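You operate a simulated robot arm through the tools that you are given. There is no shell and no other tool.

You run a simulated two-armed robot. Do the job below in one go: nothing can be reset, and whatever is moved stays where it is left.

## Task
Latch the dry cabinet, switch it on and dry it to 40 %.
Fine: set the humidity knob to 40 and watch the display till it shows 40.

Only the result counts: the job must be done as asked and must still hold three seconds after the hand-in. Knocking over, shifting, dropping, spilling or breaking anything else fails it.

## Robot
Two 7-joint arms with two-finger parallel grippers on one trunk, on a base that drives. Base frame: it is fixed to the floor where the robot stands at the start and does not move with it; the origin is under the middle of the robot, x ahead of it, y to its left, z up. Lengths are in m, angles in degrees, forces in N, time in s.
The left shoulder is at the start at [0.023, 0.101, 1.387], the right one opposite. With the tool pointing down near the work surface each hand reaches from about 0.1 to 0.36 m from the robot's upright axis, wherever it stands, measured 20 degrees to its own side. Places, roughly: dry cabinet panel [-0.2, -0.3, 1.2]; glass door [0.4, -0.2, 1]; glass door latch [0.5, -0.1, 1.2]; green switch [-0.3, -0.3, 1.1]; humidity knob [-0.2, -0.3, 1.1]; optics door latch [-1.8, 0, 1.2]; tools door latch [-0.9, -0.2, 1.2]. Payload 2.4 kg a hand.
The TCP of each hand is the grasp point between the finger pads, 0.024 m short of the fingertips. In the tool frame z runs along the fingers and y along their closing line. The gripper opens to 0.068 m. The fingers are 0.017 m wide and 0.01 m thick; the gripper's body (0.04 by 0.07 m) begins 0.041 m behind the TCP.
Orientation is that of the tool frame in the base frame, as a unit quaternion [x, y, z, w]. With the fingers straight down and closing along the base's y, the tool's x points along the base's -x, its y along +y and its z along -z.

## Interface
- The arms move only by the tool move_arm. It takes "left_moves", "right_moves" or both (then of equal length, played together; a hand with none holds still); each is a list of rows, each a list of 7 numbers: the shift along the tool's x, y, z in m, then the turn, a rotation vector about the tool's x, y, z in degrees, then the gripper command, from -1 (shut) to 1 (fully open), values between in proportion. In form: [[dx, dy, dz, ax, ay, az, jaw], ...]. A call has 1 to 20 rows; each row shifts and turns the commanded pose from where the row before left it, along the tool's axes as they then stand. Rows are played at 5 a second. More than 0.05 m and 8.6 degrees between two rows, or a gripper value outside its range, and nothing of the call is played. A pose out of reach is approached as far as the arm can. The call stops where the force on the tool passes 40 N (or 10 N more than at its start, if that is more) or the arm is blocked; 0.2 s more then pass. The fingers move at their own pace (about 0.072 m/s each) and stop on an object; they squeeze with about 31 N. The grip force told is the motor's: it shows also when the fingers shut on nothing. Time passes only in rows, and 0.2 s behind the last, so rows that do not move let the fingers close. The reply holds the time, the measured pose of the TCP, the force on the tool along the base axes, the opening and the grip force, in the units named above and with some noise, with the torque about the TCP (base axes, N m) and any sound that the robot's microphone picked up.
- Cameras (640 x 400 px; columns grow to the right, rows downward): "scene" is now at [0.0451, -0.0679, 1.5189]; the picture's right is [-0.90, -0.43, 0.00], its down [-0.34, 0.71, -0.61] and it looks along [0.26, -0.55, -0.79] (base axes); focal length 214 px, centre (320, 200). "left" rides on the left gripper at [0.084, -0.011, -0.075] in its tool frame; the picture's right is [0.13, 0.99, 0.00], its down [-0.60, 0.08, -0.79] and it looks along [-0.79, 0.10, 0.61] (tool axes); focal length 251 px, centre (320, 200). "right" rides on the right gripper at [0.084, 0.011, -0.075] in its tool frame; the picture's right is [-0.13, 0.99, 0.00], its down [-0.60, -0.08, -0.79] and it looks along [-0.79, -0.10, 0.61] (tool axes); focal length 251 px, centre (320, 200). There is no depth. A picture from a camera that has moved, and an enlarged one, comes with that camera's place and axes in the base frame and with its lens.
- grab_frame(camera): a new picture of that camera. It takes no simulated time.
- lift_body(by): slides the trunk up (or, below 0, down) by that many m; the arms and the scene camera ride with it, the base frame stays. It gives what a move gives, with no picture.
- steer(legs): drives the robot by 1 to 6 legs, each [ahead, left, turn to the left] in m, m and degrees, along the robot's own axes; the way and the turn of a leg run together, so that a leg with both is an arc; at most 1.5 m and 180 degrees a leg. The arms and the cameras ride along, it lands a little off, and it stops where it bumps. It gives what a move gives.
- aim_head(pan, tilt): turns the head with the scene camera to pan (to the left, within 86 degrees either way) and tilt (down, from -29 to 69), counted from straight ahead of the robot. It gives what a move gives.
- close_up(camera, box): a new picture of the part [left, top, right, bottom] of that camera's present view, enlarged. It takes no simulated time.
- hand_in(): hands the job in; it is judged then, once.

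Nothing tells you exact positions but the pictures and the camera data. Unless the task says otherwise, let go and move clear before handing in.

The tools are called after "Call:" by a JSON object that holds its "api" and its "payload". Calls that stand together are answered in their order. move_arm: Moves the arms, as the interface text tells. Its arguments: {"type":"object","properties":{"left_moves":{"type":"array"},"right_moves":{"type":"array"}},"required":[]} The other tools are called the same way: lift_body (by) slides the trunk up or down; steer (legs) drives the base; aim_head (pan, tilt) turns the head that bears the scene camera; grab_frame (camera) takes a picture; close_up (camera, box) takes an enlarged picture of a part of a camera's view; hand_in () hands the job in.

At the start:

```text
time_s: 0.0
left_tcp_pos: [0.3754, -0.0279, 1.4]
left_tool_rot: [0.0, 1.0, 0.0, 0.0]
left_wrist_force: [0.4, -0.1, -0.7]
left_moment: [0.0, 0.0, -0.02]
left_grip_width: 0.0681
left_gripper_force: 0.0
right_tcp_pos: [0.2468, -0.2811, 1.3214]
right_tool_rot: [-0.001, 1.0, 0.0, -0.001]
right_wrist_force: [0.3, -1.2, 0.1]
right_moment: [-0.02, 0.0, 0.01]
right_grip_width: 0.068
right_gripper_force: 0.1
trunk travel left (down, up): [-0.6, 0.25]
robot x, y, heading: [-0.0015, -0.0024, 0.1]
head pan, tilt: [-64.6, 52.2]
```

scene: 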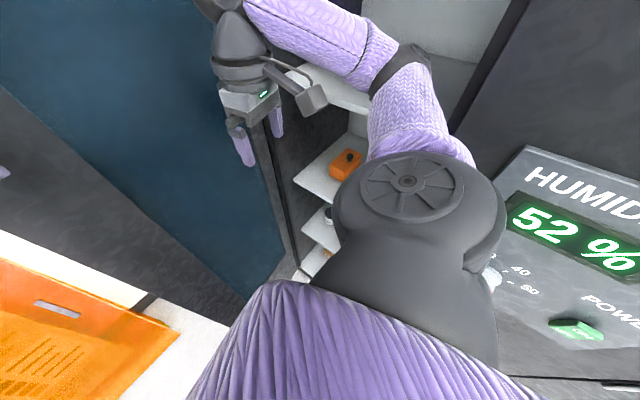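
right: 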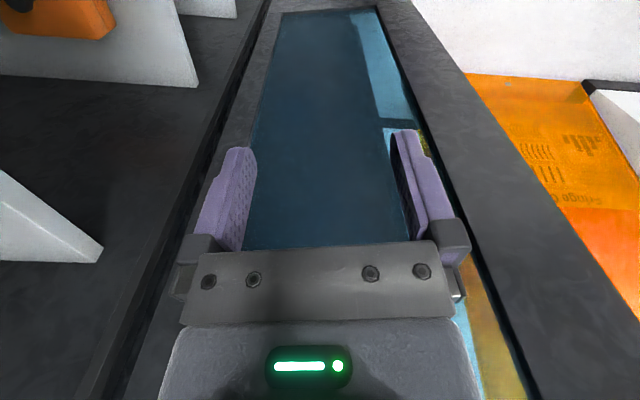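
left: 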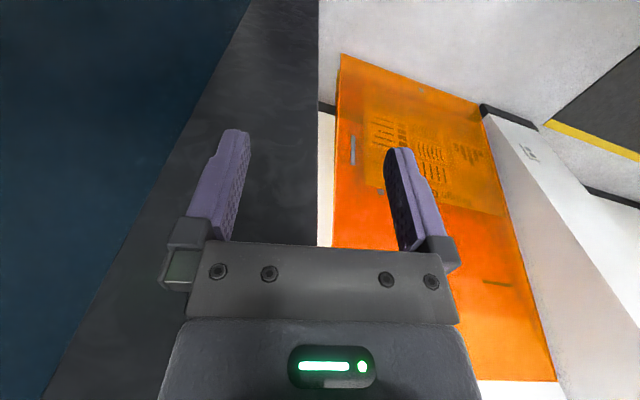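

The scene view shows an open cabinet with a glass door swung out, and a panel on the right with "52 %" lit. I'll look around with the head before moving anything.

Call:
{"api": "aim_head", "payload": {"pan": -86, "tilt": 30}}

```text
time_s: 0.9
left_tcp_pos: [0.3755, -0.0281, 1.3977]
left_tool_rot: [0.0, 1.0, 0.0, 0.0]
left_wrist_force: [0.5, 0.7, 0.4]
left_moment: [-0.02, 0.01, 0.01]
left_grip_width: 0.0678
left_gripper_force: 0.1
right_tcp_pos: [0.2453, -0.2809, 1.3211]
right_tool_rot: [-0.001, 1.0, 0.0, 0.0]
right_wrist_force: [1.1, -0.3, -0.3]
right_moment: [-0.02, -0.01, 0.0]
right_grip_width: 0.068
right_gripper_force: 0.0
trunk travel left (down, up): [-0.6, 0.25]
robot x, y, heading: [-0.0011, 0.0008, -0.1]
head pan, tilt: [-85.9, 30.0]
```

I turned the head toward the cabinet side; next I take a picture to see the panel and door.

Call:
{"api": "grab_frame", "payload": {"camera": "scene"}}

```text
taken
camera scene: at [0.0194, -0.0904, 1.5512], right [-1.0, -0.07, 0.0], down [-0.04, 0.5, -0.87], along [0.06, -0.86, -0.5], focal length 214 px, centre (320, 200)
```

scene: 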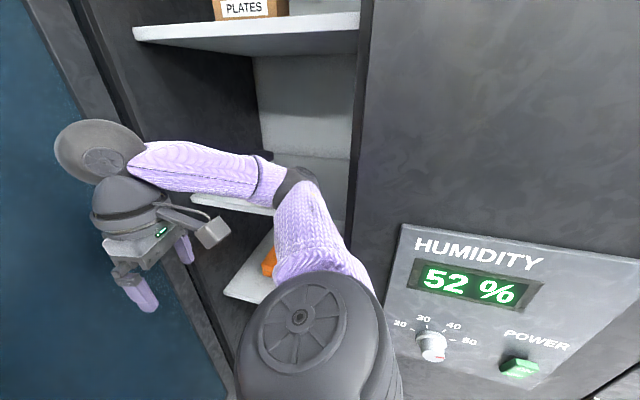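

The panel shows 52 %, with a knob below left and a green switch below right; the door is open on the left of the picture. I zoom in on the panel and look at other views.

Call:
{"api": "close_up", "payload": {"camera": "scene", "box": [370, 210, 640, 400]}}

Call:
{"api": "close_up", "payload": {"camera": "scene", "box": [0, 0, 320, 400]}}

```text
2.11 times, centred on (505, 305) of scene
camera zoom: at [0.0194, -0.0904, 1.5512], right [-1.0, -0.07, 0.0], down [-0.04, 0.5, -0.87], along [0.06, -0.86, -0.5], focal length 452 px, centre (-70, -21)
```

zoom: 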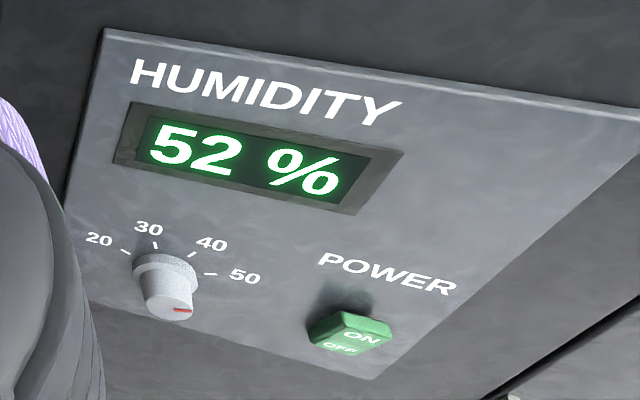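

```text
1.00 times, centred on (160, 200) of scene (not enlarged: the box is as wide or as high as the picture)
camera zoom: at [0.0194, -0.0904, 1.5512], right [-1.0, -0.07, 0.0], down [-0.04, 0.5, -0.87], along [0.06, -0.86, -0.5], focal length 214 px, centre (480, 200)
```

zoom: 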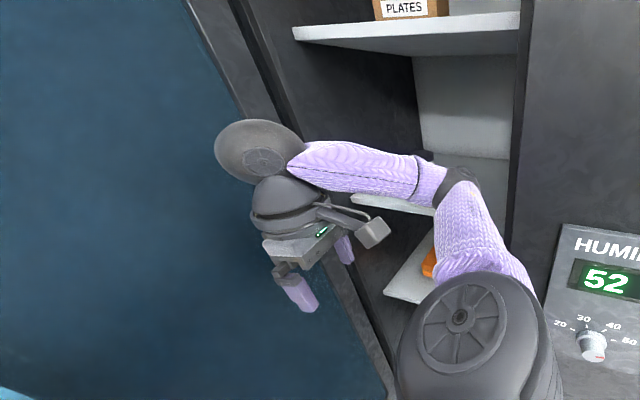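

The knob's red pointer sits at the lower right, beyond 50, and the power rocker has ON at top and OFF at bottom. Next I look more forward to see the door and its latch.

Call:
{"api": "aim_head", "payload": {"pan": -35, "tilt": 25}}

Call:
{"api": "grab_frame", "payload": {"camera": "scene"}}

Call:
{"api": "aim_head", "payload": {"pan": -5, "tilt": 35}}

Call:
{"api": "grab_frame", "payload": {"camera": "scene"}}

```text
time_s: 2.0
left_tcp_pos: [0.3753, -0.0282, 1.4006]
left_tool_rot: [0.0, 1.0, 0.0, 0.0]
left_wrist_force: [0.3, -0.4, 0.1]
left_moment: [-0.02, 0.02, -0.03]
left_grip_width: 0.0678
left_gripper_force: 0.1
right_tcp_pos: [0.2453, -0.2807, 1.3215]
right_tool_rot: [-0.001, 1.0, 0.0, 0.0]
right_wrist_force: [0.7, -0.2, 0.3]
right_moment: [0.01, 0.0, 0.0]
right_grip_width: 0.0679
right_gripper_force: 0.1
trunk travel left (down, up): [-0.6, 0.25]
robot x, y, heading: [-0.0028, 0.0011, -0.1]
head pan, tilt: [-35.0, 25.0]
```

```text
taken
camera scene: at [0.0883, -0.0531, 1.5592], right [-0.57, -0.82, 0.0], down [-0.35, 0.24, -0.91], along [0.74, -0.52, -0.42], focal length 214 px, centre (320, 200)
```

scene: 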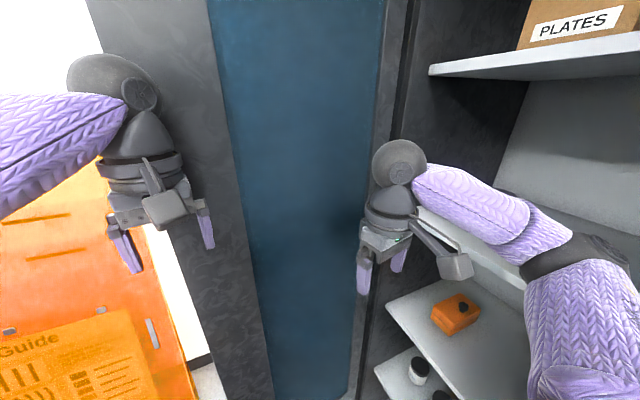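

```text
time_s: 3.0
left_tcp_pos: [0.3768, -0.0283, 1.4008]
left_tool_rot: [0.0, 1.0, 0.001, -0.001]
left_wrist_force: [-0.4, -0.9, 0.3]
left_moment: [0.01, -0.02, -0.04]
left_grip_width: 0.0679
left_gripper_force: 0.1
right_tcp_pos: [0.2454, -0.2806, 1.3205]
right_tool_rot: [-0.001, 1.0, 0.0, 0.0]
right_wrist_force: [0.5, 0.1, 0.3]
right_moment: [0.01, -0.02, 0.01]
right_grip_width: 0.068
right_gripper_force: 0.1
trunk travel left (down, up): [-0.6, 0.25]
robot x, y, heading: [-0.0002, 0.0003, -0.1]
head pan, tilt: [-5.0, 35.0]
```

```text
taken
camera scene: at [0.1006, -0.008, 1.5435], right [-0.09, -1.0, 0.0], down [-0.57, 0.05, -0.82], along [0.82, -0.07, -0.57], focal length 214 px, centre (320, 200)
```

scene: 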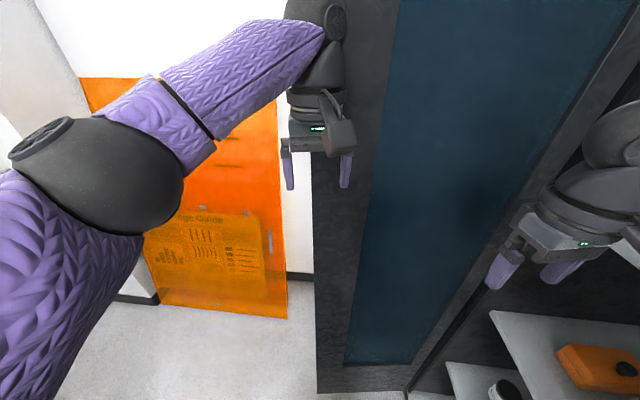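

The door stands open ahead of me with its inside face toward me, so the latch must be on its far side near the free edge. There's an orange board with a guide text; I'll zoom in on it.

Call:
{"api": "close_up", "payload": {"camera": "scene", "box": [130, 190, 310, 320]}}

Call:
{"api": "close_up", "payload": {"camera": "left", "box": [320, 60, 560, 260]}}

Call:
{"api": "aim_head", "payload": {"pan": -20, "tilt": 0}}

Call:
{"api": "grab_frame", "payload": {"camera": "scene"}}

Call:
{"api": "aim_head", "payload": {"pan": -86, "tilt": 0}}

Call:
{"api": "grab_frame", "payload": {"camera": "scene"}}

```text
3.08 times, centred on (220, 255) of scene
camera zoom: at [0.1006, -0.008, 1.5435], right [-0.09, -1.0, 0.0], down [-0.57, 0.05, -0.82], along [0.82, -0.07, -0.57], focal length 660 px, centre (628, 31)
```

zoom: 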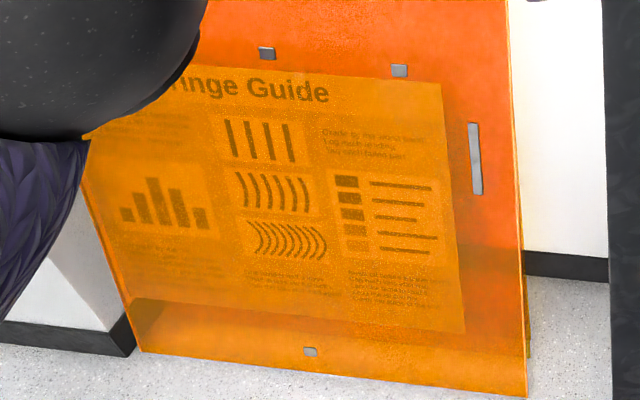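

```text
2.00 times, centred on (440, 160) of left
camera zoom: at [0.2926, -0.0396, 1.4754], right [-0.13, 0.99, 0.0], down [0.6, 0.08, 0.79], along [0.79, 0.1, -0.61], focal length 503 px, centre (80, 280)
```

zoom: 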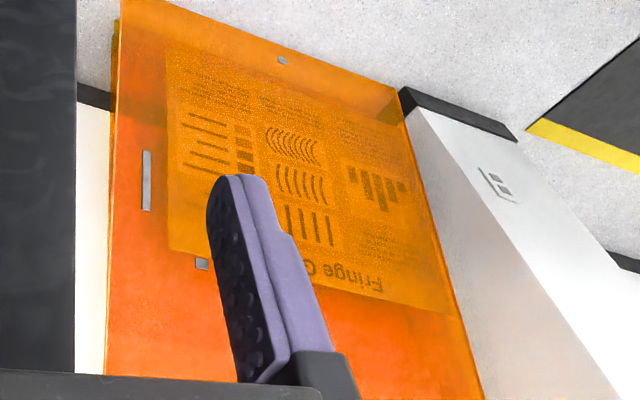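

```text
time_s: 4.0
left_tcp_pos: [0.3755, -0.0285, 1.3991]
left_tool_rot: [0.0, 1.0, 0.0, 0.0]
left_wrist_force: [0.4, -0.1, 0.8]
left_moment: [-0.02, 0.01, -0.02]
left_grip_width: 0.0679
left_gripper_force: 0.1
right_tcp_pos: [0.2455, -0.2821, 1.3209]
right_tool_rot: [-0.001, 1.0, 0.0, 0.0]
right_wrist_force: [1.0, 0.1, -0.4]
right_moment: [0.02, -0.03, 0.02]
right_grip_width: 0.068
right_gripper_force: 0.1
trunk travel left (down, up): [-0.6, 0.25]
robot x, y, heading: [-0.0009, 0.0001, 0.0]
head pan, tilt: [-20.0, 0.0]
```

```text
taken
camera scene: at [0.0975, -0.031, 1.5995], right [-0.34, -0.94, 0.0], down [0.0, 0.0, -1.0], along [0.94, -0.34, 0.0], focal length 214 px, centre (320, 200)
```

scene: 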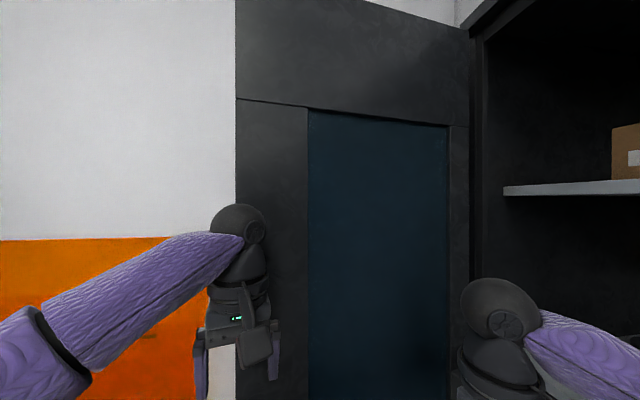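

```text
time_s: 5.4
left_tcp_pos: [0.3752, -0.0277, 1.4001]
left_tool_rot: [0.0, 1.0, 0.001, -0.001]
left_wrist_force: [0.3, -0.9, 0.5]
left_moment: [-0.02, 0.03, 0.02]
left_grip_width: 0.0679
left_gripper_force: 0.0
right_tcp_pos: [0.2456, -0.2799, 1.3215]
right_tool_rot: [0.0, 1.0, 0.0, 0.0]
right_wrist_force: [-0.2, 0.1, 0.1]
right_moment: [-0.01, 0.0, -0.05]
right_grip_width: 0.068
right_gripper_force: 0.0
trunk travel left (down, up): [-0.6, 0.25]
robot x, y, heading: [0.0005, -0.0002, -0.0]
head pan, tilt: [-85.9, 0.0]
```

```text
taken
camera scene: at [0.0193, -0.09, 1.5996], right [-1.0, -0.07, 0.0], down [0.0, 0.0, -1.0], along [0.07, -1.0, 0.0], focal length 214 px, centre (320, 200)
```

scene: 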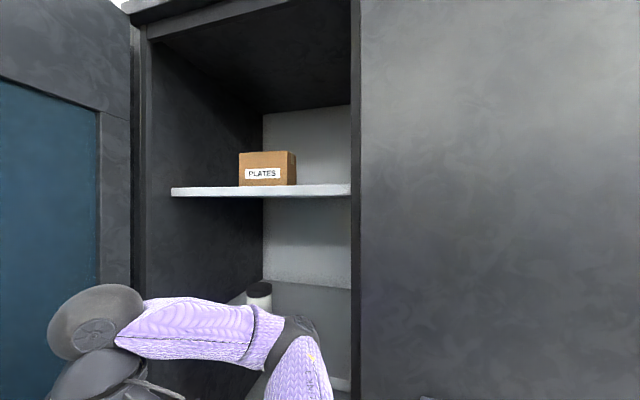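

The cabinet front seems yawed by about 14°, with the hinge near (0.41, -0.48), the free edge near (0.44, -0.03), and the switch near (-0.33, -0.30, 1.10). Before driving I check the surroundings to the left and forward.

Call:
{"api": "aim_head", "payload": {"pan": 86, "tilt": 30}}

Call:
{"api": "grab_frame", "payload": {"camera": "scene"}}

Call:
{"api": "aim_head", "payload": {"pan": 25, "tilt": 30}}

Call:
{"api": "grab_frame", "payload": {"camera": "scene"}}

Call:
{"api": "aim_head", "payload": {"pan": -86, "tilt": 60}}

Call:
{"api": "grab_frame", "payload": {"camera": "scene"}}

```text
time_s: 8.0
left_tcp_pos: [0.3765, -0.0284, 1.3999]
left_tool_rot: [0.0, 1.0, 0.0, 0.0]
left_wrist_force: [1.1, 0.5, -0.4]
left_moment: [0.0, -0.02, 0.0]
left_grip_width: 0.068
left_gripper_force: 0.0
right_tcp_pos: [0.2457, -0.2812, 1.3207]
right_tool_rot: [-0.001, 1.0, 0.0, 0.0]
right_wrist_force: [0.1, 0.5, 0.0]
right_moment: [0.01, -0.01, 0.0]
right_grip_width: 0.0681
right_gripper_force: 0.1
trunk travel left (down, up): [-0.6, 0.25]
robot x, y, heading: [-0.0008, 0.0012, 0.1]
head pan, tilt: [85.9, 30.0]
```

```text
taken
camera scene: at [0.0193, 0.09, 1.5513], right [1.0, -0.07, 0.0], down [-0.04, -0.5, -0.87], along [0.06, 0.86, -0.5], focal length 214 px, centre (320, 200)
```

scene: 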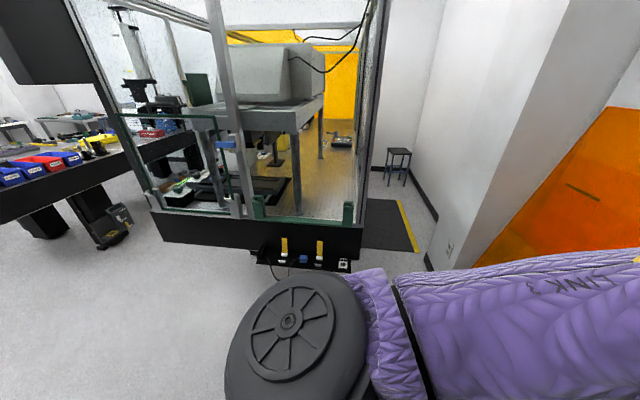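

```text
time_s: 9.3
left_tcp_pos: [0.3757, -0.0292, 1.3999]
left_tool_rot: [0.0, 1.0, 0.0, -0.001]
left_wrist_force: [-0.4, -0.3, -0.8]
left_moment: [0.03, 0.01, 0.02]
left_grip_width: 0.0681
left_gripper_force: 0.1
right_tcp_pos: [0.2446, -0.2813, 1.3199]
right_tool_rot: [-0.002, 1.0, 0.0, 0.001]
right_wrist_force: [-1.5, 0.6, -0.1]
right_moment: [0.01, 0.01, 0.0]
right_grip_width: 0.0678
right_gripper_force: 0.0
trunk travel left (down, up): [-0.6, 0.25]
robot x, y, heading: [-0.0013, 0.0048, 0.1]
head pan, tilt: [25.0, 30.0]
```

```text
taken
camera scene: at [0.0948, 0.0381, 1.5513], right [0.42, -0.91, 0.0], down [-0.45, -0.21, -0.87], along [0.78, 0.37, -0.5], focal length 214 px, centre (320, 200)
```

scene: 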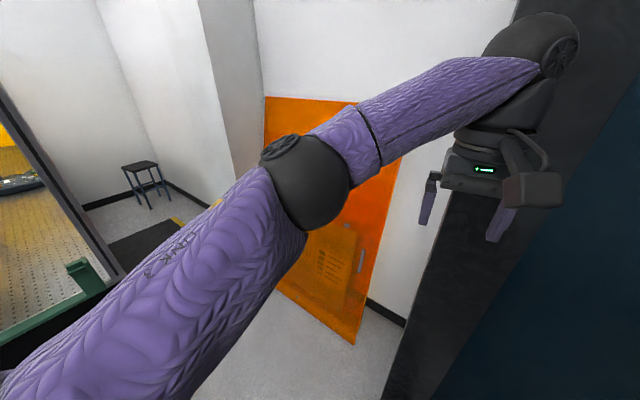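

```text
time_s: 11.2
left_tcp_pos: [0.3749, -0.0284, 1.3991]
left_tool_rot: [0.0, 1.0, 0.0, 0.0]
left_wrist_force: [-0.2, -1.0, -0.2]
left_moment: [-0.01, -0.03, 0.03]
left_grip_width: 0.0681
left_gripper_force: 0.0
right_tcp_pos: [0.2454, -0.2805, 1.3213]
right_tool_rot: [-0.002, 1.0, 0.0, 0.0]
right_wrist_force: [-0.1, 0.3, -0.2]
right_moment: [0.01, -0.02, 0.0]
right_grip_width: 0.0681
right_gripper_force: 0.0
trunk travel left (down, up): [-0.6, 0.25]
robot x, y, heading: [0.0003, 0.0017, 0.0]
head pan, tilt: [-85.9, 60.0]
```

```text
taken
camera scene: at [0.0176, -0.0667, 1.5092], right [-1.0, -0.07, 0.0], down [-0.06, 0.86, -0.5], along [0.04, -0.5, -0.87], focal length 214 px, centre (320, 200)
```

scene: 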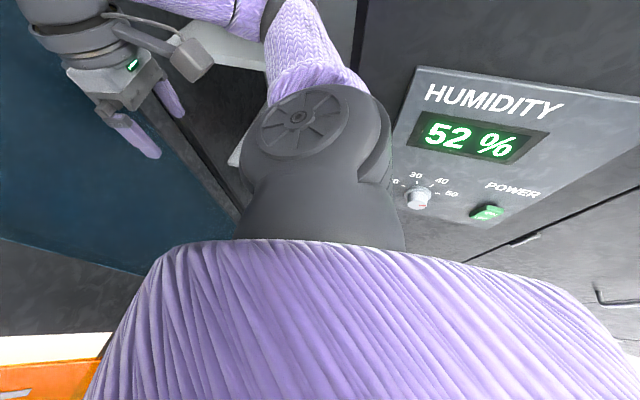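

The floor to the left looks free for about a metre, and an orange sheet leans against the wall ahead, which I must not touch. I drive straight left to get out of the door's swing.

Call:
{"api": "steer", "payload": {"legs": [[0, 0.35, 0]]}}

Call:
{"api": "aim_head", "payload": {"pan": -60, "tilt": 30}}

Call:
{"api": "grab_frame", "payload": {"camera": "scene"}}

Call:
{"api": "aim_head", "payload": {"pan": 0, "tilt": 45}}

Call:
{"api": "grab_frame", "payload": {"camera": "scene"}}

```text
time_s: 13.4
left_tcp_pos: [0.3742, 0.3274, 1.3995]
left_tool_rot: [-0.005, 1.0, 0.0, -0.001]
left_wrist_force: [-0.3, -0.1, -0.2]
left_moment: [0.0, -0.03, 0.01]
left_grip_width: 0.068
left_gripper_force: 0.1
right_tcp_pos: [0.2469, 0.0719, 1.3215]
right_tool_rot: [-0.005, 1.0, -0.001, 0.0]
right_wrist_force: [0.2, 0.7, -0.1]
right_moment: [0.01, -0.01, 0.02]
right_grip_width: 0.068
right_gripper_force: 0.1
trunk travel left (down, up): [-0.6, 0.25]
robot x, y, heading: [-0.0023, 0.3512, 0.3]
head pan, tilt: [-85.9, 60.0]
```

```text
time_s: 14.4
left_tcp_pos: [0.3744, 0.3267, 1.4002]
left_tool_rot: [-0.005, 1.0, 0.0, 0.0]
left_wrist_force: [0.3, 0.4, 0.2]
left_moment: [0.0, 0.01, -0.04]
left_grip_width: 0.0679
left_gripper_force: 0.2
right_tcp_pos: [0.246, 0.0723, 1.3218]
right_tool_rot: [-0.005, 1.0, 0.0, 0.0]
right_wrist_force: [1.1, -0.6, -0.8]
right_moment: [0.0, -0.02, 0.0]
right_grip_width: 0.068
right_gripper_force: 0.1
trunk travel left (down, up): [-0.6, 0.25]
robot x, y, heading: [0.0003, 0.3497, 0.2]
head pan, tilt: [-60.0, 30.0]
```

```text
taken
camera scene: at [0.0571, 0.273, 1.5512], right [-0.86, -0.51, 0.0], down [-0.25, 0.43, -0.87], along [0.44, -0.75, -0.5], focal length 214 px, centre (320, 200)
```

scene: 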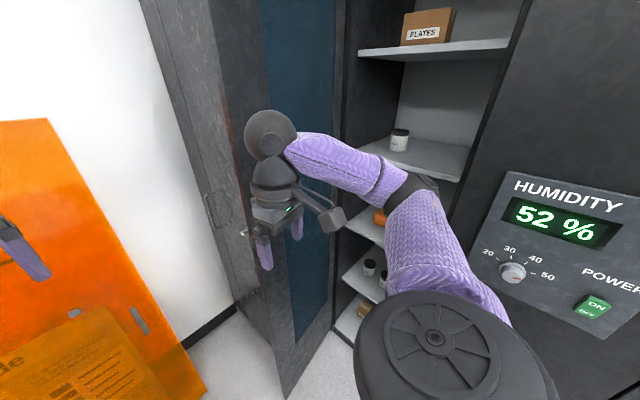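

```text
time_s: 15.7
left_tcp_pos: [0.3743, 0.3264, 1.3991]
left_tool_rot: [-0.004, 1.0, 0.0, 0.0]
left_wrist_force: [0.0, -1.0, 0.1]
left_moment: [-0.02, -0.02, 0.04]
left_grip_width: 0.068
left_gripper_force: 0.2
right_tcp_pos: [0.2459, 0.0719, 1.3218]
right_tool_rot: [-0.005, 1.0, 0.0, 0.0]
right_wrist_force: [0.1, -0.2, -0.2]
right_moment: [0.0, 0.0, 0.01]
right_grip_width: 0.0683
right_gripper_force: 0.2
trunk travel left (down, up): [-0.6, 0.25]
robot x, y, heading: [-0.0027, 0.3509, 0.5]
head pan, tilt: [0.0, 45.0]
```

```text
taken
camera scene: at [0.0926, 0.3515, 1.5287], right [0.01, -1.0, 0.0], down [-0.71, -0.01, -0.71], along [0.71, 0.01, -0.71], focal length 214 px, centre (320, 200)
```

scene: 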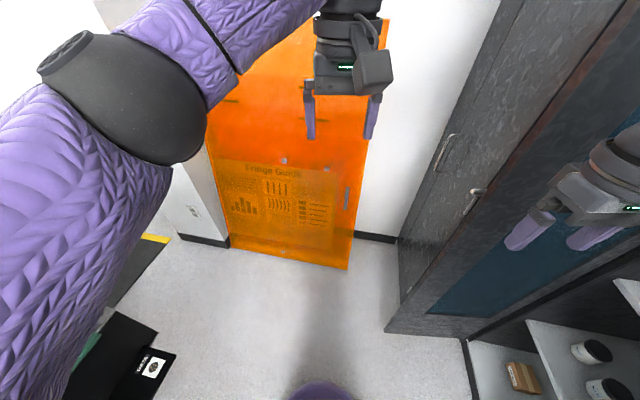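

I now see the door's outer side with a small latch piece on its free edge, and a neighbouring cabinet with a handle behind it. I zoom in on these.

Call:
{"api": "close_up", "payload": {"camera": "scene", "box": [400, 120, 540, 220]}}

Call:
{"api": "aim_head", "payload": {"pan": -45, "tilt": 30}}

Call:
{"api": "close_up", "payload": {"camera": "scene", "box": [180, 80, 420, 280]}}

Call:
{"api": "grab_frame", "payload": {"camera": "scene"}}

```text
4.00 times, centred on (470, 170) of scene
camera zoom: at [0.0926, 0.3515, 1.5287], right [0.01, -1.0, 0.0], down [-0.71, -0.01, -0.71], along [0.71, 0.01, -0.71], focal length 858 px, centre (-280, 320)
```

zoom: 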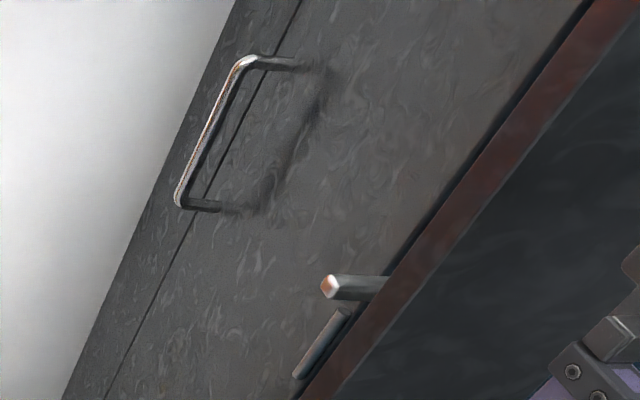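

```text
time_s: 16.8
left_tcp_pos: [0.3739, 0.327, 1.4003]
left_tool_rot: [-0.004, 1.0, 0.0, 0.001]
left_wrist_force: [0.6, 0.3, 0.5]
left_moment: [0.02, -0.04, 0.02]
left_grip_width: 0.0678
left_gripper_force: 0.0
right_tcp_pos: [0.2466, 0.0734, 1.3208]
right_tool_rot: [-0.005, 1.0, 0.0, 0.0]
right_wrist_force: [0.3, 0.9, -0.1]
right_moment: [0.02, -0.01, 0.0]
right_grip_width: 0.0681
right_gripper_force: 0.1
trunk travel left (down, up): [-0.6, 0.25]
robot x, y, heading: [-0.0034, 0.3515, 0.6]
head pan, tilt: [-45.0, 30.0]
```

```text
2.00 times, centred on (300, 180) of scene
camera zoom: at [0.0759, 0.2876, 1.5512], right [-0.7, -0.71, 0.0], down [-0.36, 0.35, -0.87], along [0.62, -0.61, -0.5], focal length 429 px, centre (360, 240)
```

zoom: 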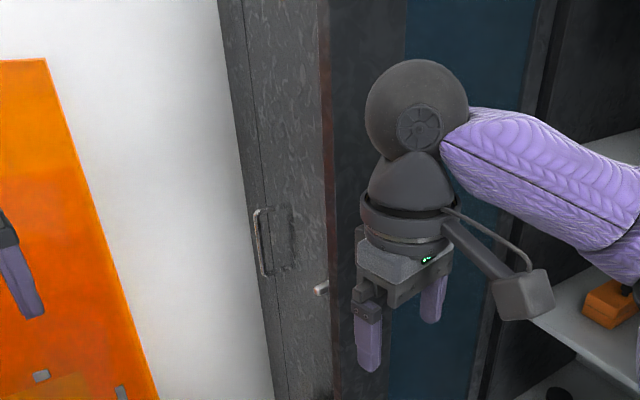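

```text
taken
camera scene: at [0.0759, 0.2876, 1.5512], right [-0.7, -0.71, 0.0], down [-0.36, 0.35, -0.87], along [0.62, -0.61, -0.5], focal length 214 px, centre (320, 200)
```

scene: 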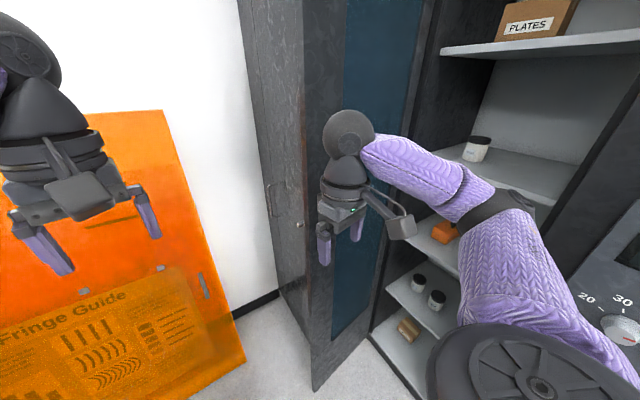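

The latch stem's tip is near (0.50, -0.05, 1.155) on the door's outer side; behind the door is a deeper neighbouring cabinet. I turn the robot in place to face the cabinet row and look at the other doors' latches for comparison.

Call:
{"api": "steer", "payload": {"legs": [[0, 0, -90]]}}

Call:
{"api": "aim_head", "payload": {"pan": -45, "tilt": 15}}

Call:
{"api": "grab_frame", "payload": {"camera": "scene"}}

Call:
{"api": "aim_head", "payload": {"pan": 45, "tilt": 30}}

Call:
{"api": "grab_frame", "payload": {"camera": "scene"}}

Call:
{"api": "aim_head", "payload": {"pan": 0, "tilt": 30}}

Call:
{"api": "grab_frame", "payload": {"camera": "scene"}}

```text
time_s: 21.0
left_tcp_pos: [-0.016, -0.0246, 1.4005]
left_tool_rot: [0.693, 0.721, 0.0, 0.0]
left_wrist_force: [-0.1, -0.5, 0.0]
left_moment: [-0.01, 0.04, 0.0]
left_grip_width: 0.0681
left_gripper_force: 0.0
right_tcp_pos: [-0.2736, 0.0954, 1.3212]
right_tool_rot: [0.693, 0.721, 0.0, 0.0]
right_wrist_force: [-0.5, -0.8, -0.3]
right_moment: [0.02, 0.0, 0.06]
right_grip_width: 0.0679
right_gripper_force: 0.1
trunk travel left (down, up): [-0.6, 0.25]
robot x, y, heading: [-0.0028, 0.3498, -88.0]
head pan, tilt: [-45.0, 30.0]
```

```text
time_s: 21.8
left_tcp_pos: [-0.0147, -0.0258, 1.4]
left_tool_rot: [0.693, 0.721, 0.0, 0.0]
left_wrist_force: [-0.4, 0.5, 0.3]
left_moment: [-0.01, 0.05, 0.01]
left_grip_width: 0.0681
left_gripper_force: 0.0
right_tcp_pos: [-0.2722, 0.0946, 1.321]
right_tool_rot: [0.693, 0.721, 0.0, 0.0]
right_wrist_force: [0.1, 0.2, 0.5]
right_moment: [0.02, 0.03, 0.01]
right_grip_width: 0.0679
right_gripper_force: 0.0
trunk travel left (down, up): [-0.6, 0.25]
robot x, y, heading: [-0.0031, 0.3528, -87.7]
head pan, tilt: [-45.0, 15.0]
```

```text
taken
camera scene: at [-0.0659, 0.2683, 1.5754], right [-0.73, 0.68, 0.0], down [0.18, 0.19, -0.97], along [-0.66, -0.71, -0.26], focal length 214 px, centre (320, 200)
```

scene: 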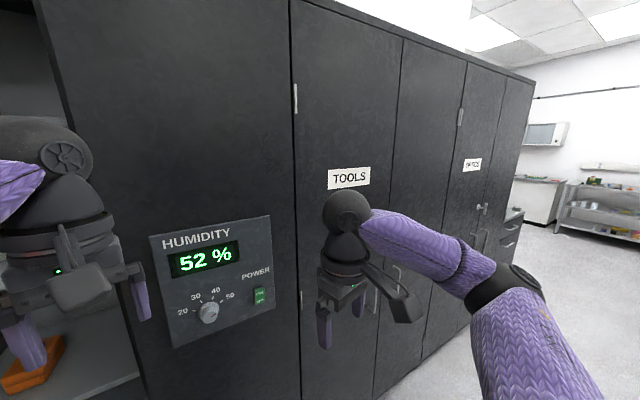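

```text
time_s: 23.4
left_tcp_pos: [-0.0143, -0.0248, 1.4]
left_tool_rot: [0.693, 0.721, 0.0, 0.0]
left_wrist_force: [0.5, 0.2, 0.5]
left_moment: [0.0, 0.01, 0.03]
left_grip_width: 0.0681
left_gripper_force: 0.0
right_tcp_pos: [-0.2724, 0.0947, 1.3209]
right_tool_rot: [0.693, 0.721, 0.0, 0.0]
right_wrist_force: [-0.8, 0.0, -0.2]
right_moment: [0.04, 0.02, 0.01]
right_grip_width: 0.068
right_gripper_force: 0.1
trunk travel left (down, up): [-0.6, 0.25]
robot x, y, heading: [-0.0017, 0.348, -87.9]
head pan, tilt: [45.0, 30.0]
```

```text
taken
camera scene: at [0.0639, 0.2754, 1.5513], right [-0.68, -0.73, 0.0], down [-0.37, 0.34, -0.87], along [0.64, -0.59, -0.5], focal length 214 px, centre (320, 200)
```

scene: 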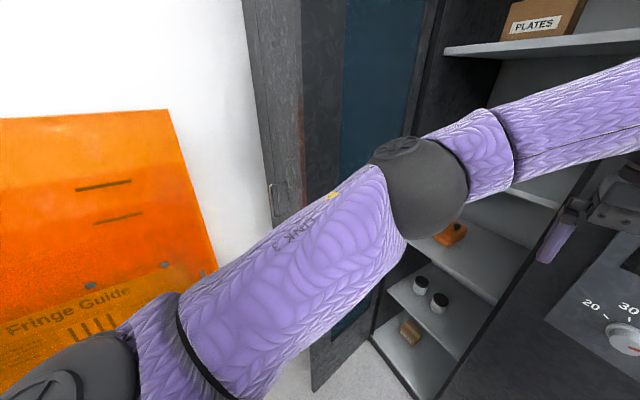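

```text
time_s: 24.5
left_tcp_pos: [-0.0149, -0.026, 1.3996]
left_tool_rot: [0.693, 0.721, 0.0, 0.0]
left_wrist_force: [-0.4, 0.4, -0.1]
left_moment: [0.01, 0.0, -0.01]
left_grip_width: 0.0677
left_gripper_force: 0.0
right_tcp_pos: [-0.2731, 0.095, 1.3216]
right_tool_rot: [0.693, 0.721, 0.0, -0.001]
right_wrist_force: [-1.2, -0.1, 0.0]
right_moment: [-0.02, 0.01, 0.02]
right_grip_width: 0.068
right_gripper_force: 0.2
trunk travel left (down, up): [-0.6, 0.25]
robot x, y, heading: [0.0009, 0.3538, -88.0]
head pan, tilt: [0.0, 30.0]
```

```text
taken
camera scene: at [0.0012, 0.2465, 1.5513], right [-1.0, -0.04, 0.0], down [-0.02, 0.5, -0.87], along [0.03, -0.87, -0.5], focal length 214 px, centre (320, 200)
```

scene: 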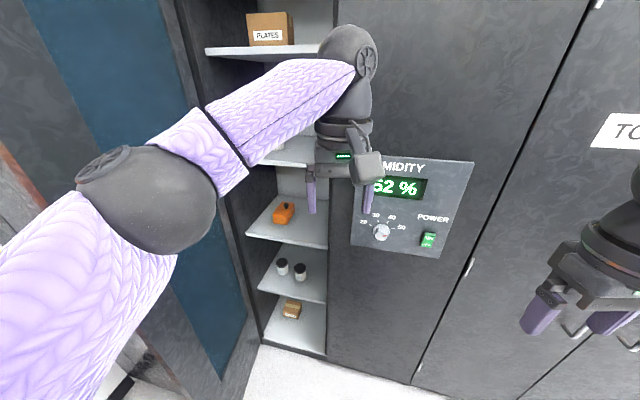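

The front row shows TOOLS and OPTICS doors to the right with handles and latches. I zoom in on those to learn how the latch looks when closed, and on the panel.

Call:
{"api": "aim_head", "payload": {"pan": -50, "tilt": 20}}

Call:
{"api": "close_up", "payload": {"camera": "scene", "box": [410, 130, 510, 230]}}

Call:
{"api": "close_up", "payload": {"camera": "scene", "box": [290, 160, 400, 290]}}

Call:
{"api": "close_up", "payload": {"camera": "scene", "box": [80, 180, 260, 330]}}

Call:
{"api": "grab_frame", "payload": {"camera": "scene"}}

```text
time_s: 25.7
left_tcp_pos: [-0.0145, -0.0257, 1.3999]
left_tool_rot: [0.694, 0.72, -0.001, 0.0]
left_wrist_force: [0.4, -0.4, 0.7]
left_moment: [-0.02, 0.03, -0.01]
left_grip_width: 0.0678
left_gripper_force: 0.1
right_tcp_pos: [-0.2721, 0.0938, 1.3211]
right_tool_rot: [0.693, 0.721, 0.0, 0.0]
right_wrist_force: [0.1, -0.6, -0.7]
right_moment: [0.01, 0.01, -0.01]
right_grip_width: 0.0681
right_gripper_force: 0.0
trunk travel left (down, up): [-0.6, 0.25]
robot x, y, heading: [-0.0018, 0.3514, -87.8]
head pan, tilt: [-50.0, 20.0]
```

```text
4.00 times, centred on (460, 180) of scene
camera zoom: at [-0.0713, 0.2742, 1.5673], right [-0.67, 0.74, 0.0], down [0.25, 0.23, -0.94], along [-0.7, -0.63, -0.34], focal length 858 px, centre (-240, 280)
```

zoom: 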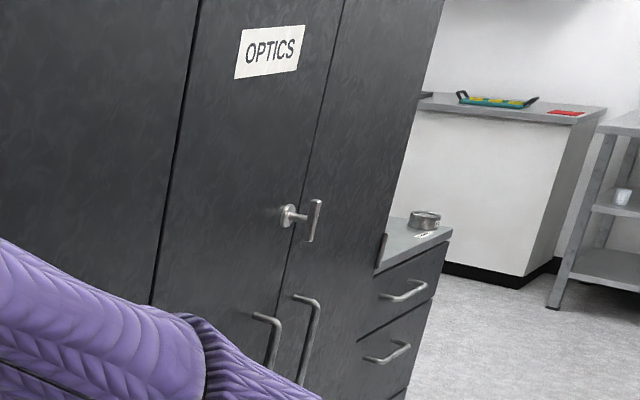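

```text
3.08 times, centred on (345, 225) of scene
camera zoom: at [-0.0713, 0.2742, 1.5673], right [-0.67, 0.74, 0.0], down [0.25, 0.23, -0.94], along [-0.7, -0.63, -0.34], focal length 660 px, centre (243, 123)
```

zoom: 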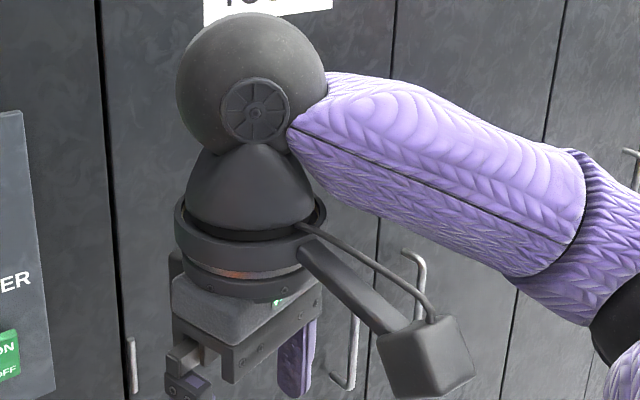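

```text
2.67 times, centred on (170, 255) of scene
camera zoom: at [-0.0713, 0.2742, 1.5673], right [-0.67, 0.74, 0.0], down [0.25, 0.23, -0.94], along [-0.7, -0.63, -0.34], focal length 572 px, centre (720, 53)
```

zoom: 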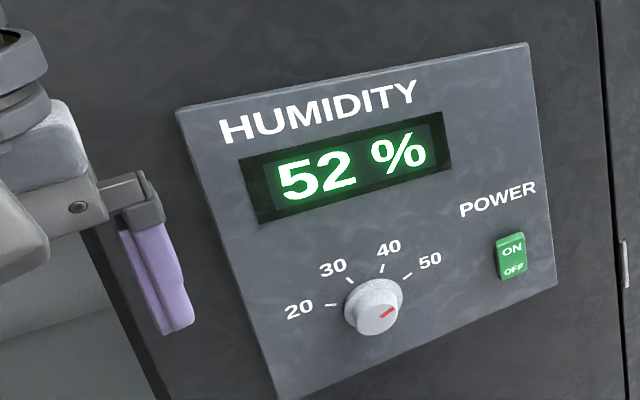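

```text
taken
camera scene: at [-0.0713, 0.2742, 1.5673], right [-0.67, 0.74, 0.0], down [0.25, 0.23, -0.94], along [-0.7, -0.63, -0.34], focal length 214 px, centre (320, 200)
```

scene: 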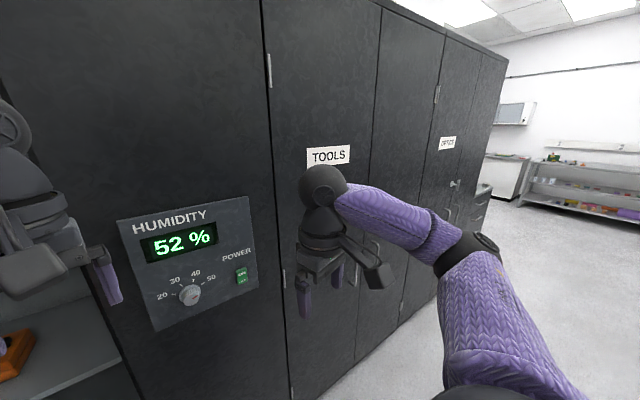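

The OPTICS latch is a T-handle on a round rose, upright; the dry cabinet's own latch should be the same kind. I now drive a bit back and left so that the left hand can reach round the door's free edge.

Call:
{"api": "steer", "payload": {"legs": [[-0.12, 0.0, 0], [0, 0.25, 0]]}}

Call:
{"api": "aim_head", "payload": {"pan": 30, "tilt": 35}}

Call:
{"api": "grab_frame", "payload": {"camera": "scene"}}

```text
time_s: 28.4
left_tcp_pos: [0.2293, 0.1041, 1.3991]
left_tool_rot: [0.692, 0.722, 0.0, 0.0]
left_wrist_force: [0.5, -0.9, -0.4]
left_moment: [0.0, 0.04, 0.03]
left_grip_width: 0.0681
left_gripper_force: 0.1
right_tcp_pos: [-0.0287, 0.2226, 1.3208]
right_tool_rot: [0.691, 0.722, -0.001, 0.0]
right_wrist_force: [-0.9, 0.5, 0.3]
right_moment: [-0.02, -0.02, -0.01]
right_grip_width: 0.0681
right_gripper_force: 0.0
trunk travel left (down, up): [-0.6, 0.25]
robot x, y, heading: [0.2396, 0.4805, -87.7]
head pan, tilt: [-50.0, 20.0]
```

```text
time_s: 29.9
left_tcp_pos: [0.2273, 0.1032, 1.4007]
left_tool_rot: [0.692, 0.722, 0.001, 0.001]
left_wrist_force: [0.4, -0.4, 0.0]
left_moment: [-0.01, 0.03, -0.02]
left_grip_width: 0.0676
left_gripper_force: 0.1
right_tcp_pos: [-0.0306, 0.2231, 1.321]
right_tool_rot: [0.691, 0.723, 0.0, 0.0]
right_wrist_force: [-0.7, 0.4, 0.2]
right_moment: [0.02, 0.02, 0.0]
right_grip_width: 0.0682
right_gripper_force: 0.0
trunk travel left (down, up): [-0.6, 0.25]
robot x, y, heading: [0.24, 0.4794, -87.8]
head pan, tilt: [30.0, 35.0]
```

```text
taken
camera scene: at [0.2863, 0.3918, 1.5435], right [-0.84, -0.54, 0.0], down [-0.31, 0.48, -0.82], along [0.44, -0.69, -0.57], focal length 214 px, centre (320, 200)
```

scene: 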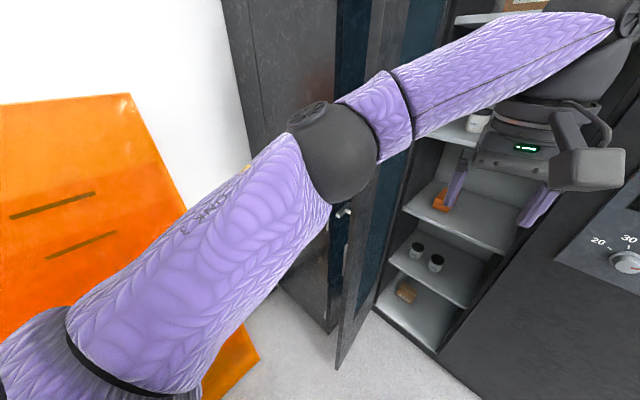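

The left elbow hides the latch, but a bit of the T-handle shows past it. I pitch the left hand up to point horizontally at the cabinet row, keeping its place, with fingers shut.

Call:
{"api": "move_arm", "payload": {"left_moves": [[0, 0, 0, 0, -8.2, 0, -1], [0, 0, 0, 0, -8.2, 0, -1], [0, 0, 0, 0, -8.2, 0, -1], [0, 0, 0, 0, -8.2, 0, -1], [0, 0, 0, 0, -8.2, 0, -1], [0, 0, 0, 0, -8.2, 0, -1], [0, 0, 0, 0, -8.2, 0, -1], [0, 0, 0, 0, -8.2, 0, -1], [0, 0, 0, 0, -8.2, 0, -1], [0, 0, 0, 0, -8.2, 0, -1], [0, 0, 0, 0, -8.2, 0, -1], [0, 0, 0, 0, 0, 0, -1]]}}

Call:
{"api": "grab_frame", "payload": {"camera": "scene"}}

Call:
{"api": "grab_frame", "payload": {"camera": "left"}}

```text
time_s: 32.5
left_tcp_pos: [0.2281, 0.1036, 1.3995]
left_tool_rot: [0.488, 0.509, -0.491, 0.512]
left_wrist_force: [0.5, 0.0, -0.8]
left_moment: [0.0, -0.03, -0.04]
left_grip_width: 0.0
left_gripper_force: 24.1
right_tcp_pos: [-0.0308, 0.2233, 1.3215]
right_tool_rot: [0.691, 0.723, 0.0, -0.001]
right_wrist_force: [-0.5, -0.4, -0.6]
right_moment: [-0.01, 0.0, -0.02]
right_grip_width: 0.0677
right_gripper_force: 0.1
trunk travel left (down, up): [-0.6, 0.25]
robot x, y, heading: [0.2396, 0.4817, -87.5]
head pan, tilt: [30.0, 35.0]
```

```text
taken
camera scene: at [0.2864, 0.3919, 1.5435], right [-0.84, -0.54, 0.0], down [-0.31, 0.48, -0.82], along [0.44, -0.69, -0.57], focal length 214 px, centre (320, 200)
```

scene: 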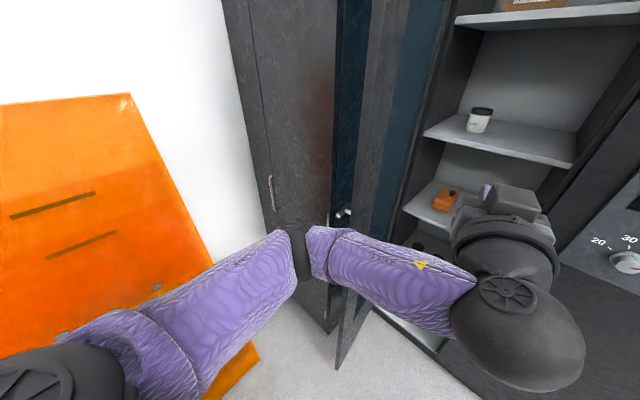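

```text
taken
camera left: at [0.2147, 0.1774, 1.3156], right [0.99, 0.04, -0.13], down [0.04, 0.8, 0.6], along [0.13, -0.6, 0.79], focal length 251 px, centre (320, 200)
```

left: 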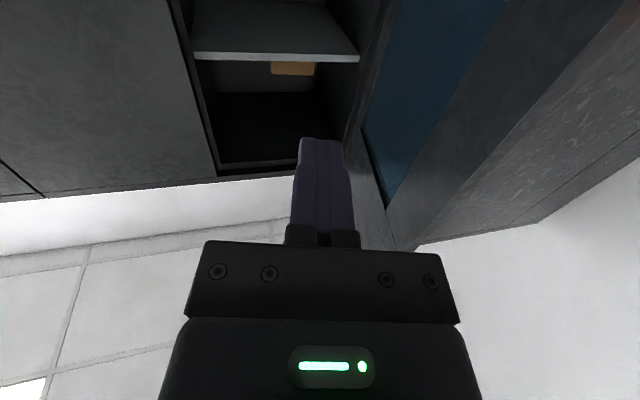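

The left hand now points at the row, and a bit of the T-handle shows near (343, 213). I zoom in there to understand the door edge and latch.

Call:
{"api": "close_up", "payload": {"camera": "scene", "box": [240, 90, 440, 240]}}

Call:
{"api": "close_up", "payload": {"camera": "scene", "box": [310, 180, 390, 240]}}

```text
2.67 times, centred on (340, 165) of scene
camera zoom: at [0.2864, 0.3919, 1.5435], right [-0.84, -0.54, 0.0], down [-0.31, 0.48, -0.82], along [0.44, -0.69, -0.57], focal length 572 px, centre (267, 293)
```

zoom: 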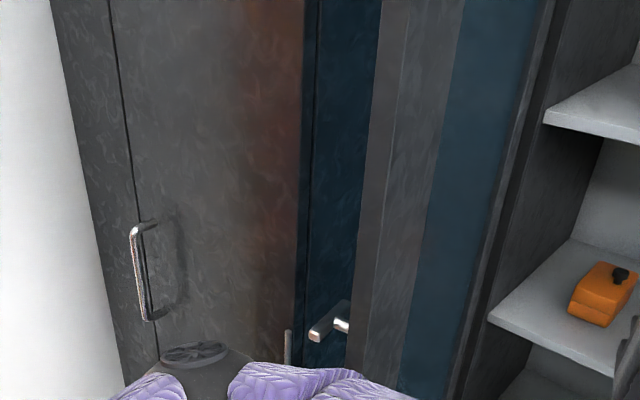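

```text
6.67 times, centred on (350, 210) of scene
camera zoom: at [0.2864, 0.3919, 1.5435], right [-0.84, -0.54, 0.0], down [-0.31, 0.48, -0.82], along [0.44, -0.69, -0.57], focal length 1430 px, centre (120, 133)
```

zoom: 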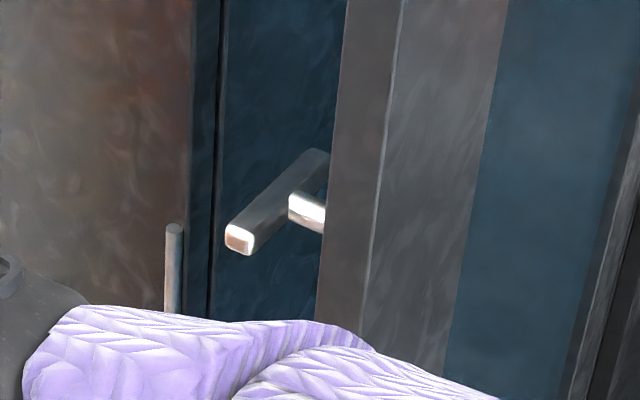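

The latch is a T-handle whose bar lies horizontal now (about y −0.04 to −0.12 at x 0.50, z 1.155) while the closed OPTICS one stands upright, so upright is most likely latched. I move the left hand out to the left past the door's edge, then yaw it to point slightly right.

Call:
{"api": "move_arm", "payload": {"left_moves": [[0.0125, 0.045, 0, 0, 0, 0, -1], [0.0125, 0.045, 0, 0, 0, 0, -1], [0.0125, 0.045, 0, 0, 0, 0, -1], [0.0125, 0.045, 0, 0, 0, 0, -1], [0.0125, 0.045, 0, 0, 0, 0, -1], [0.0125, 0.045, 0, 0, 0, 0, -1], [0.0125, 0.045, 0, 0, 0, 0, -1], [0.0125, 0.045, 0, 0, 0, 0, -1], [0, 0, 0, 7, 0, 0, -1], [0, 0, 0, 7, 0, 0, -1], [0, 0, 0, 7, 0, 0, -1]]}}

Call:
{"api": "aim_head", "payload": {"pan": 35, "tilt": 30}}

Call:
{"api": "grab_frame", "payload": {"camera": "scene"}}

Call:
{"api": "grab_frame", "payload": {"camera": "left"}}

```text
time_s: 34.9
left_tcp_pos: [0.5896, 0.1187, 1.2989]
left_tool_rot: [-0.574, -0.412, 0.575, -0.412]
left_wrist_force: [0.2, -0.3, -0.2]
left_moment: [0.05, 0.0, -0.03]
left_grip_width: 0.0
left_gripper_force: 23.4
right_tcp_pos: [-0.0291, 0.2218, 1.321]
right_tool_rot: [0.691, 0.723, 0.0, -0.001]
right_wrist_force: [0.6, 0.9, -0.6]
right_moment: [-0.02, -0.01, 0.0]
right_grip_width: 0.068
right_gripper_force: 0.0
trunk travel left (down, up): [-0.6, 0.25]
robot x, y, heading: [0.2412, 0.4764, -87.3]
head pan, tilt: [30.0, 35.0]
```

```text
time_s: 35.5
left_tcp_pos: [0.5892, 0.119, 1.2986]
left_tool_rot: [-0.573, -0.412, 0.575, -0.414]
left_wrist_force: [-0.4, -0.1, 0.6]
left_moment: [0.01, 0.02, 0.0]
left_grip_width: 0.0
left_gripper_force: 23.4
right_tcp_pos: [-0.0305, 0.2231, 1.3213]
right_tool_rot: [0.692, 0.722, 0.0, -0.001]
right_wrist_force: [-0.3, 0.6, -0.4]
right_moment: [-0.02, -0.01, -0.01]
right_grip_width: 0.0679
right_gripper_force: 0.0
trunk travel left (down, up): [-0.6, 0.25]
robot x, y, heading: [0.2395, 0.4798, -87.7]
head pan, tilt: [35.0, 30.0]
```

```text
taken
camera scene: at [0.2943, 0.3945, 1.5513], right [-0.79, -0.61, 0.0], down [-0.3, 0.4, -0.87], along [0.53, -0.69, -0.5], focal length 214 px, centre (320, 200)
```

scene: 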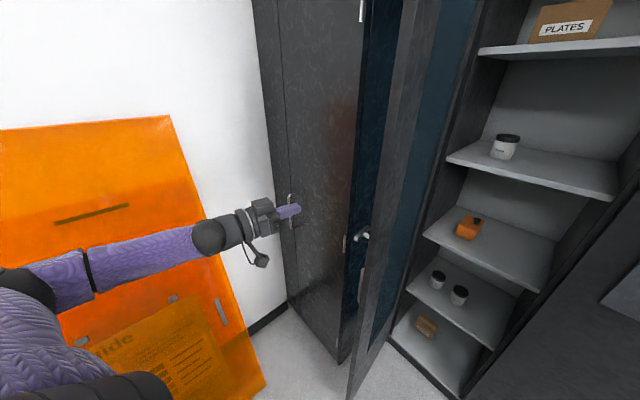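

```text
taken
camera left: at [0.6037, 0.1927, 1.215], right [0.94, -0.32, -0.13], down [0.33, 0.73, 0.6], along [-0.1, -0.61, 0.79], focal length 251 px, centre (320, 200)
```

left: 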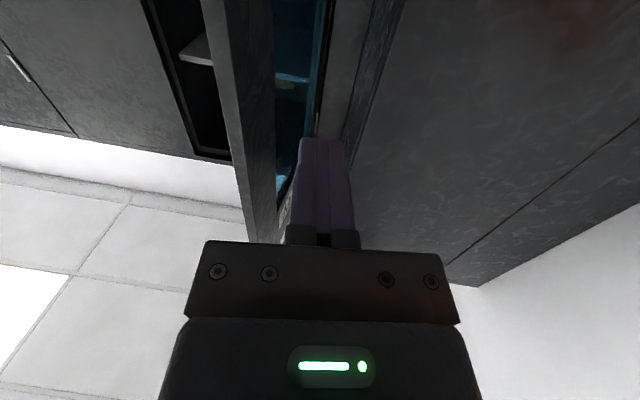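

The latch and gap are clear: the neighbour cabinet's corner is near (0.60, −0.20), and the left hand at (0.59, 0.12) is free. I raise the hand slightly and slip the fingertips behind the door edge, above the T-handle, without touching yet.

Call:
{"api": "move_arm", "payload": {"left_moves": [[-0.008, 0.0084, 0.0372, 0, 0, 0, -1], [-0.008, 0.0084, 0.0372, 0, 0, 0, -1], [-0.008, 0.0084, 0.0372, 0, 0, 0, -1], [-0.008, 0.0084, 0.0372, 0, 0, 0, -1], [-0.008, 0.0084, 0.0372, 0, 0, 0, -1]]}}

Call:
{"api": "grab_frame", "payload": {"camera": "scene"}}

Call:
{"api": "grab_frame", "payload": {"camera": "left"}}

```text
time_s: 36.7
left_tcp_pos: [0.5693, -0.0709, 1.3401]
left_tool_rot: [0.574, 0.412, -0.574, 0.413]
left_wrist_force: [0.6, -0.1, -0.1]
left_moment: [0.0, 0.0, -0.03]
left_grip_width: 0.0
left_gripper_force: 24.1
right_tcp_pos: [-0.0308, 0.2222, 1.3202]
right_tool_rot: [0.691, 0.722, 0.001, -0.001]
right_wrist_force: [-0.6, 0.5, 0.1]
right_moment: [0.02, 0.01, -0.01]
right_grip_width: 0.0682
right_gripper_force: 0.1
trunk travel left (down, up): [-0.6, 0.25]
robot x, y, heading: [0.2403, 0.4765, -87.5]
head pan, tilt: [35.0, 30.0]
```

```text
taken
camera scene: at [0.294, 0.3931, 1.5512], right [-0.79, -0.61, 0.0], down [-0.3, 0.4, -0.87], along [0.53, -0.69, -0.5], focal length 214 px, centre (320, 200)
```

scene: 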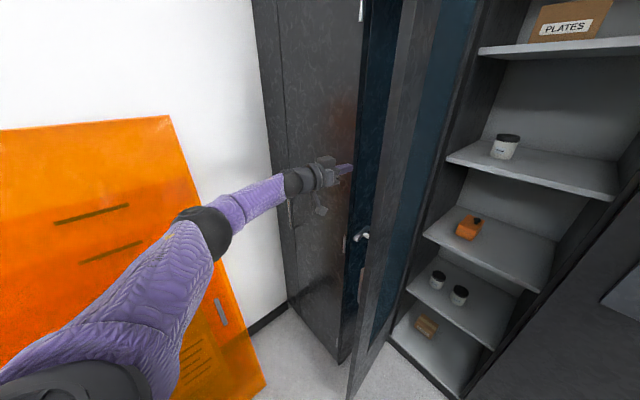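

```text
taken
camera left: at [0.5838, 0.0028, 1.2567], right [0.94, -0.32, -0.13], down [0.33, 0.73, 0.6], along [-0.1, -0.61, 0.79], focal length 251 px, centre (320, 200)
```

left: 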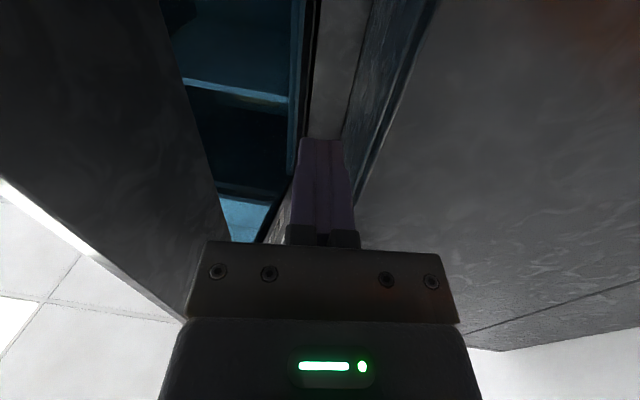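

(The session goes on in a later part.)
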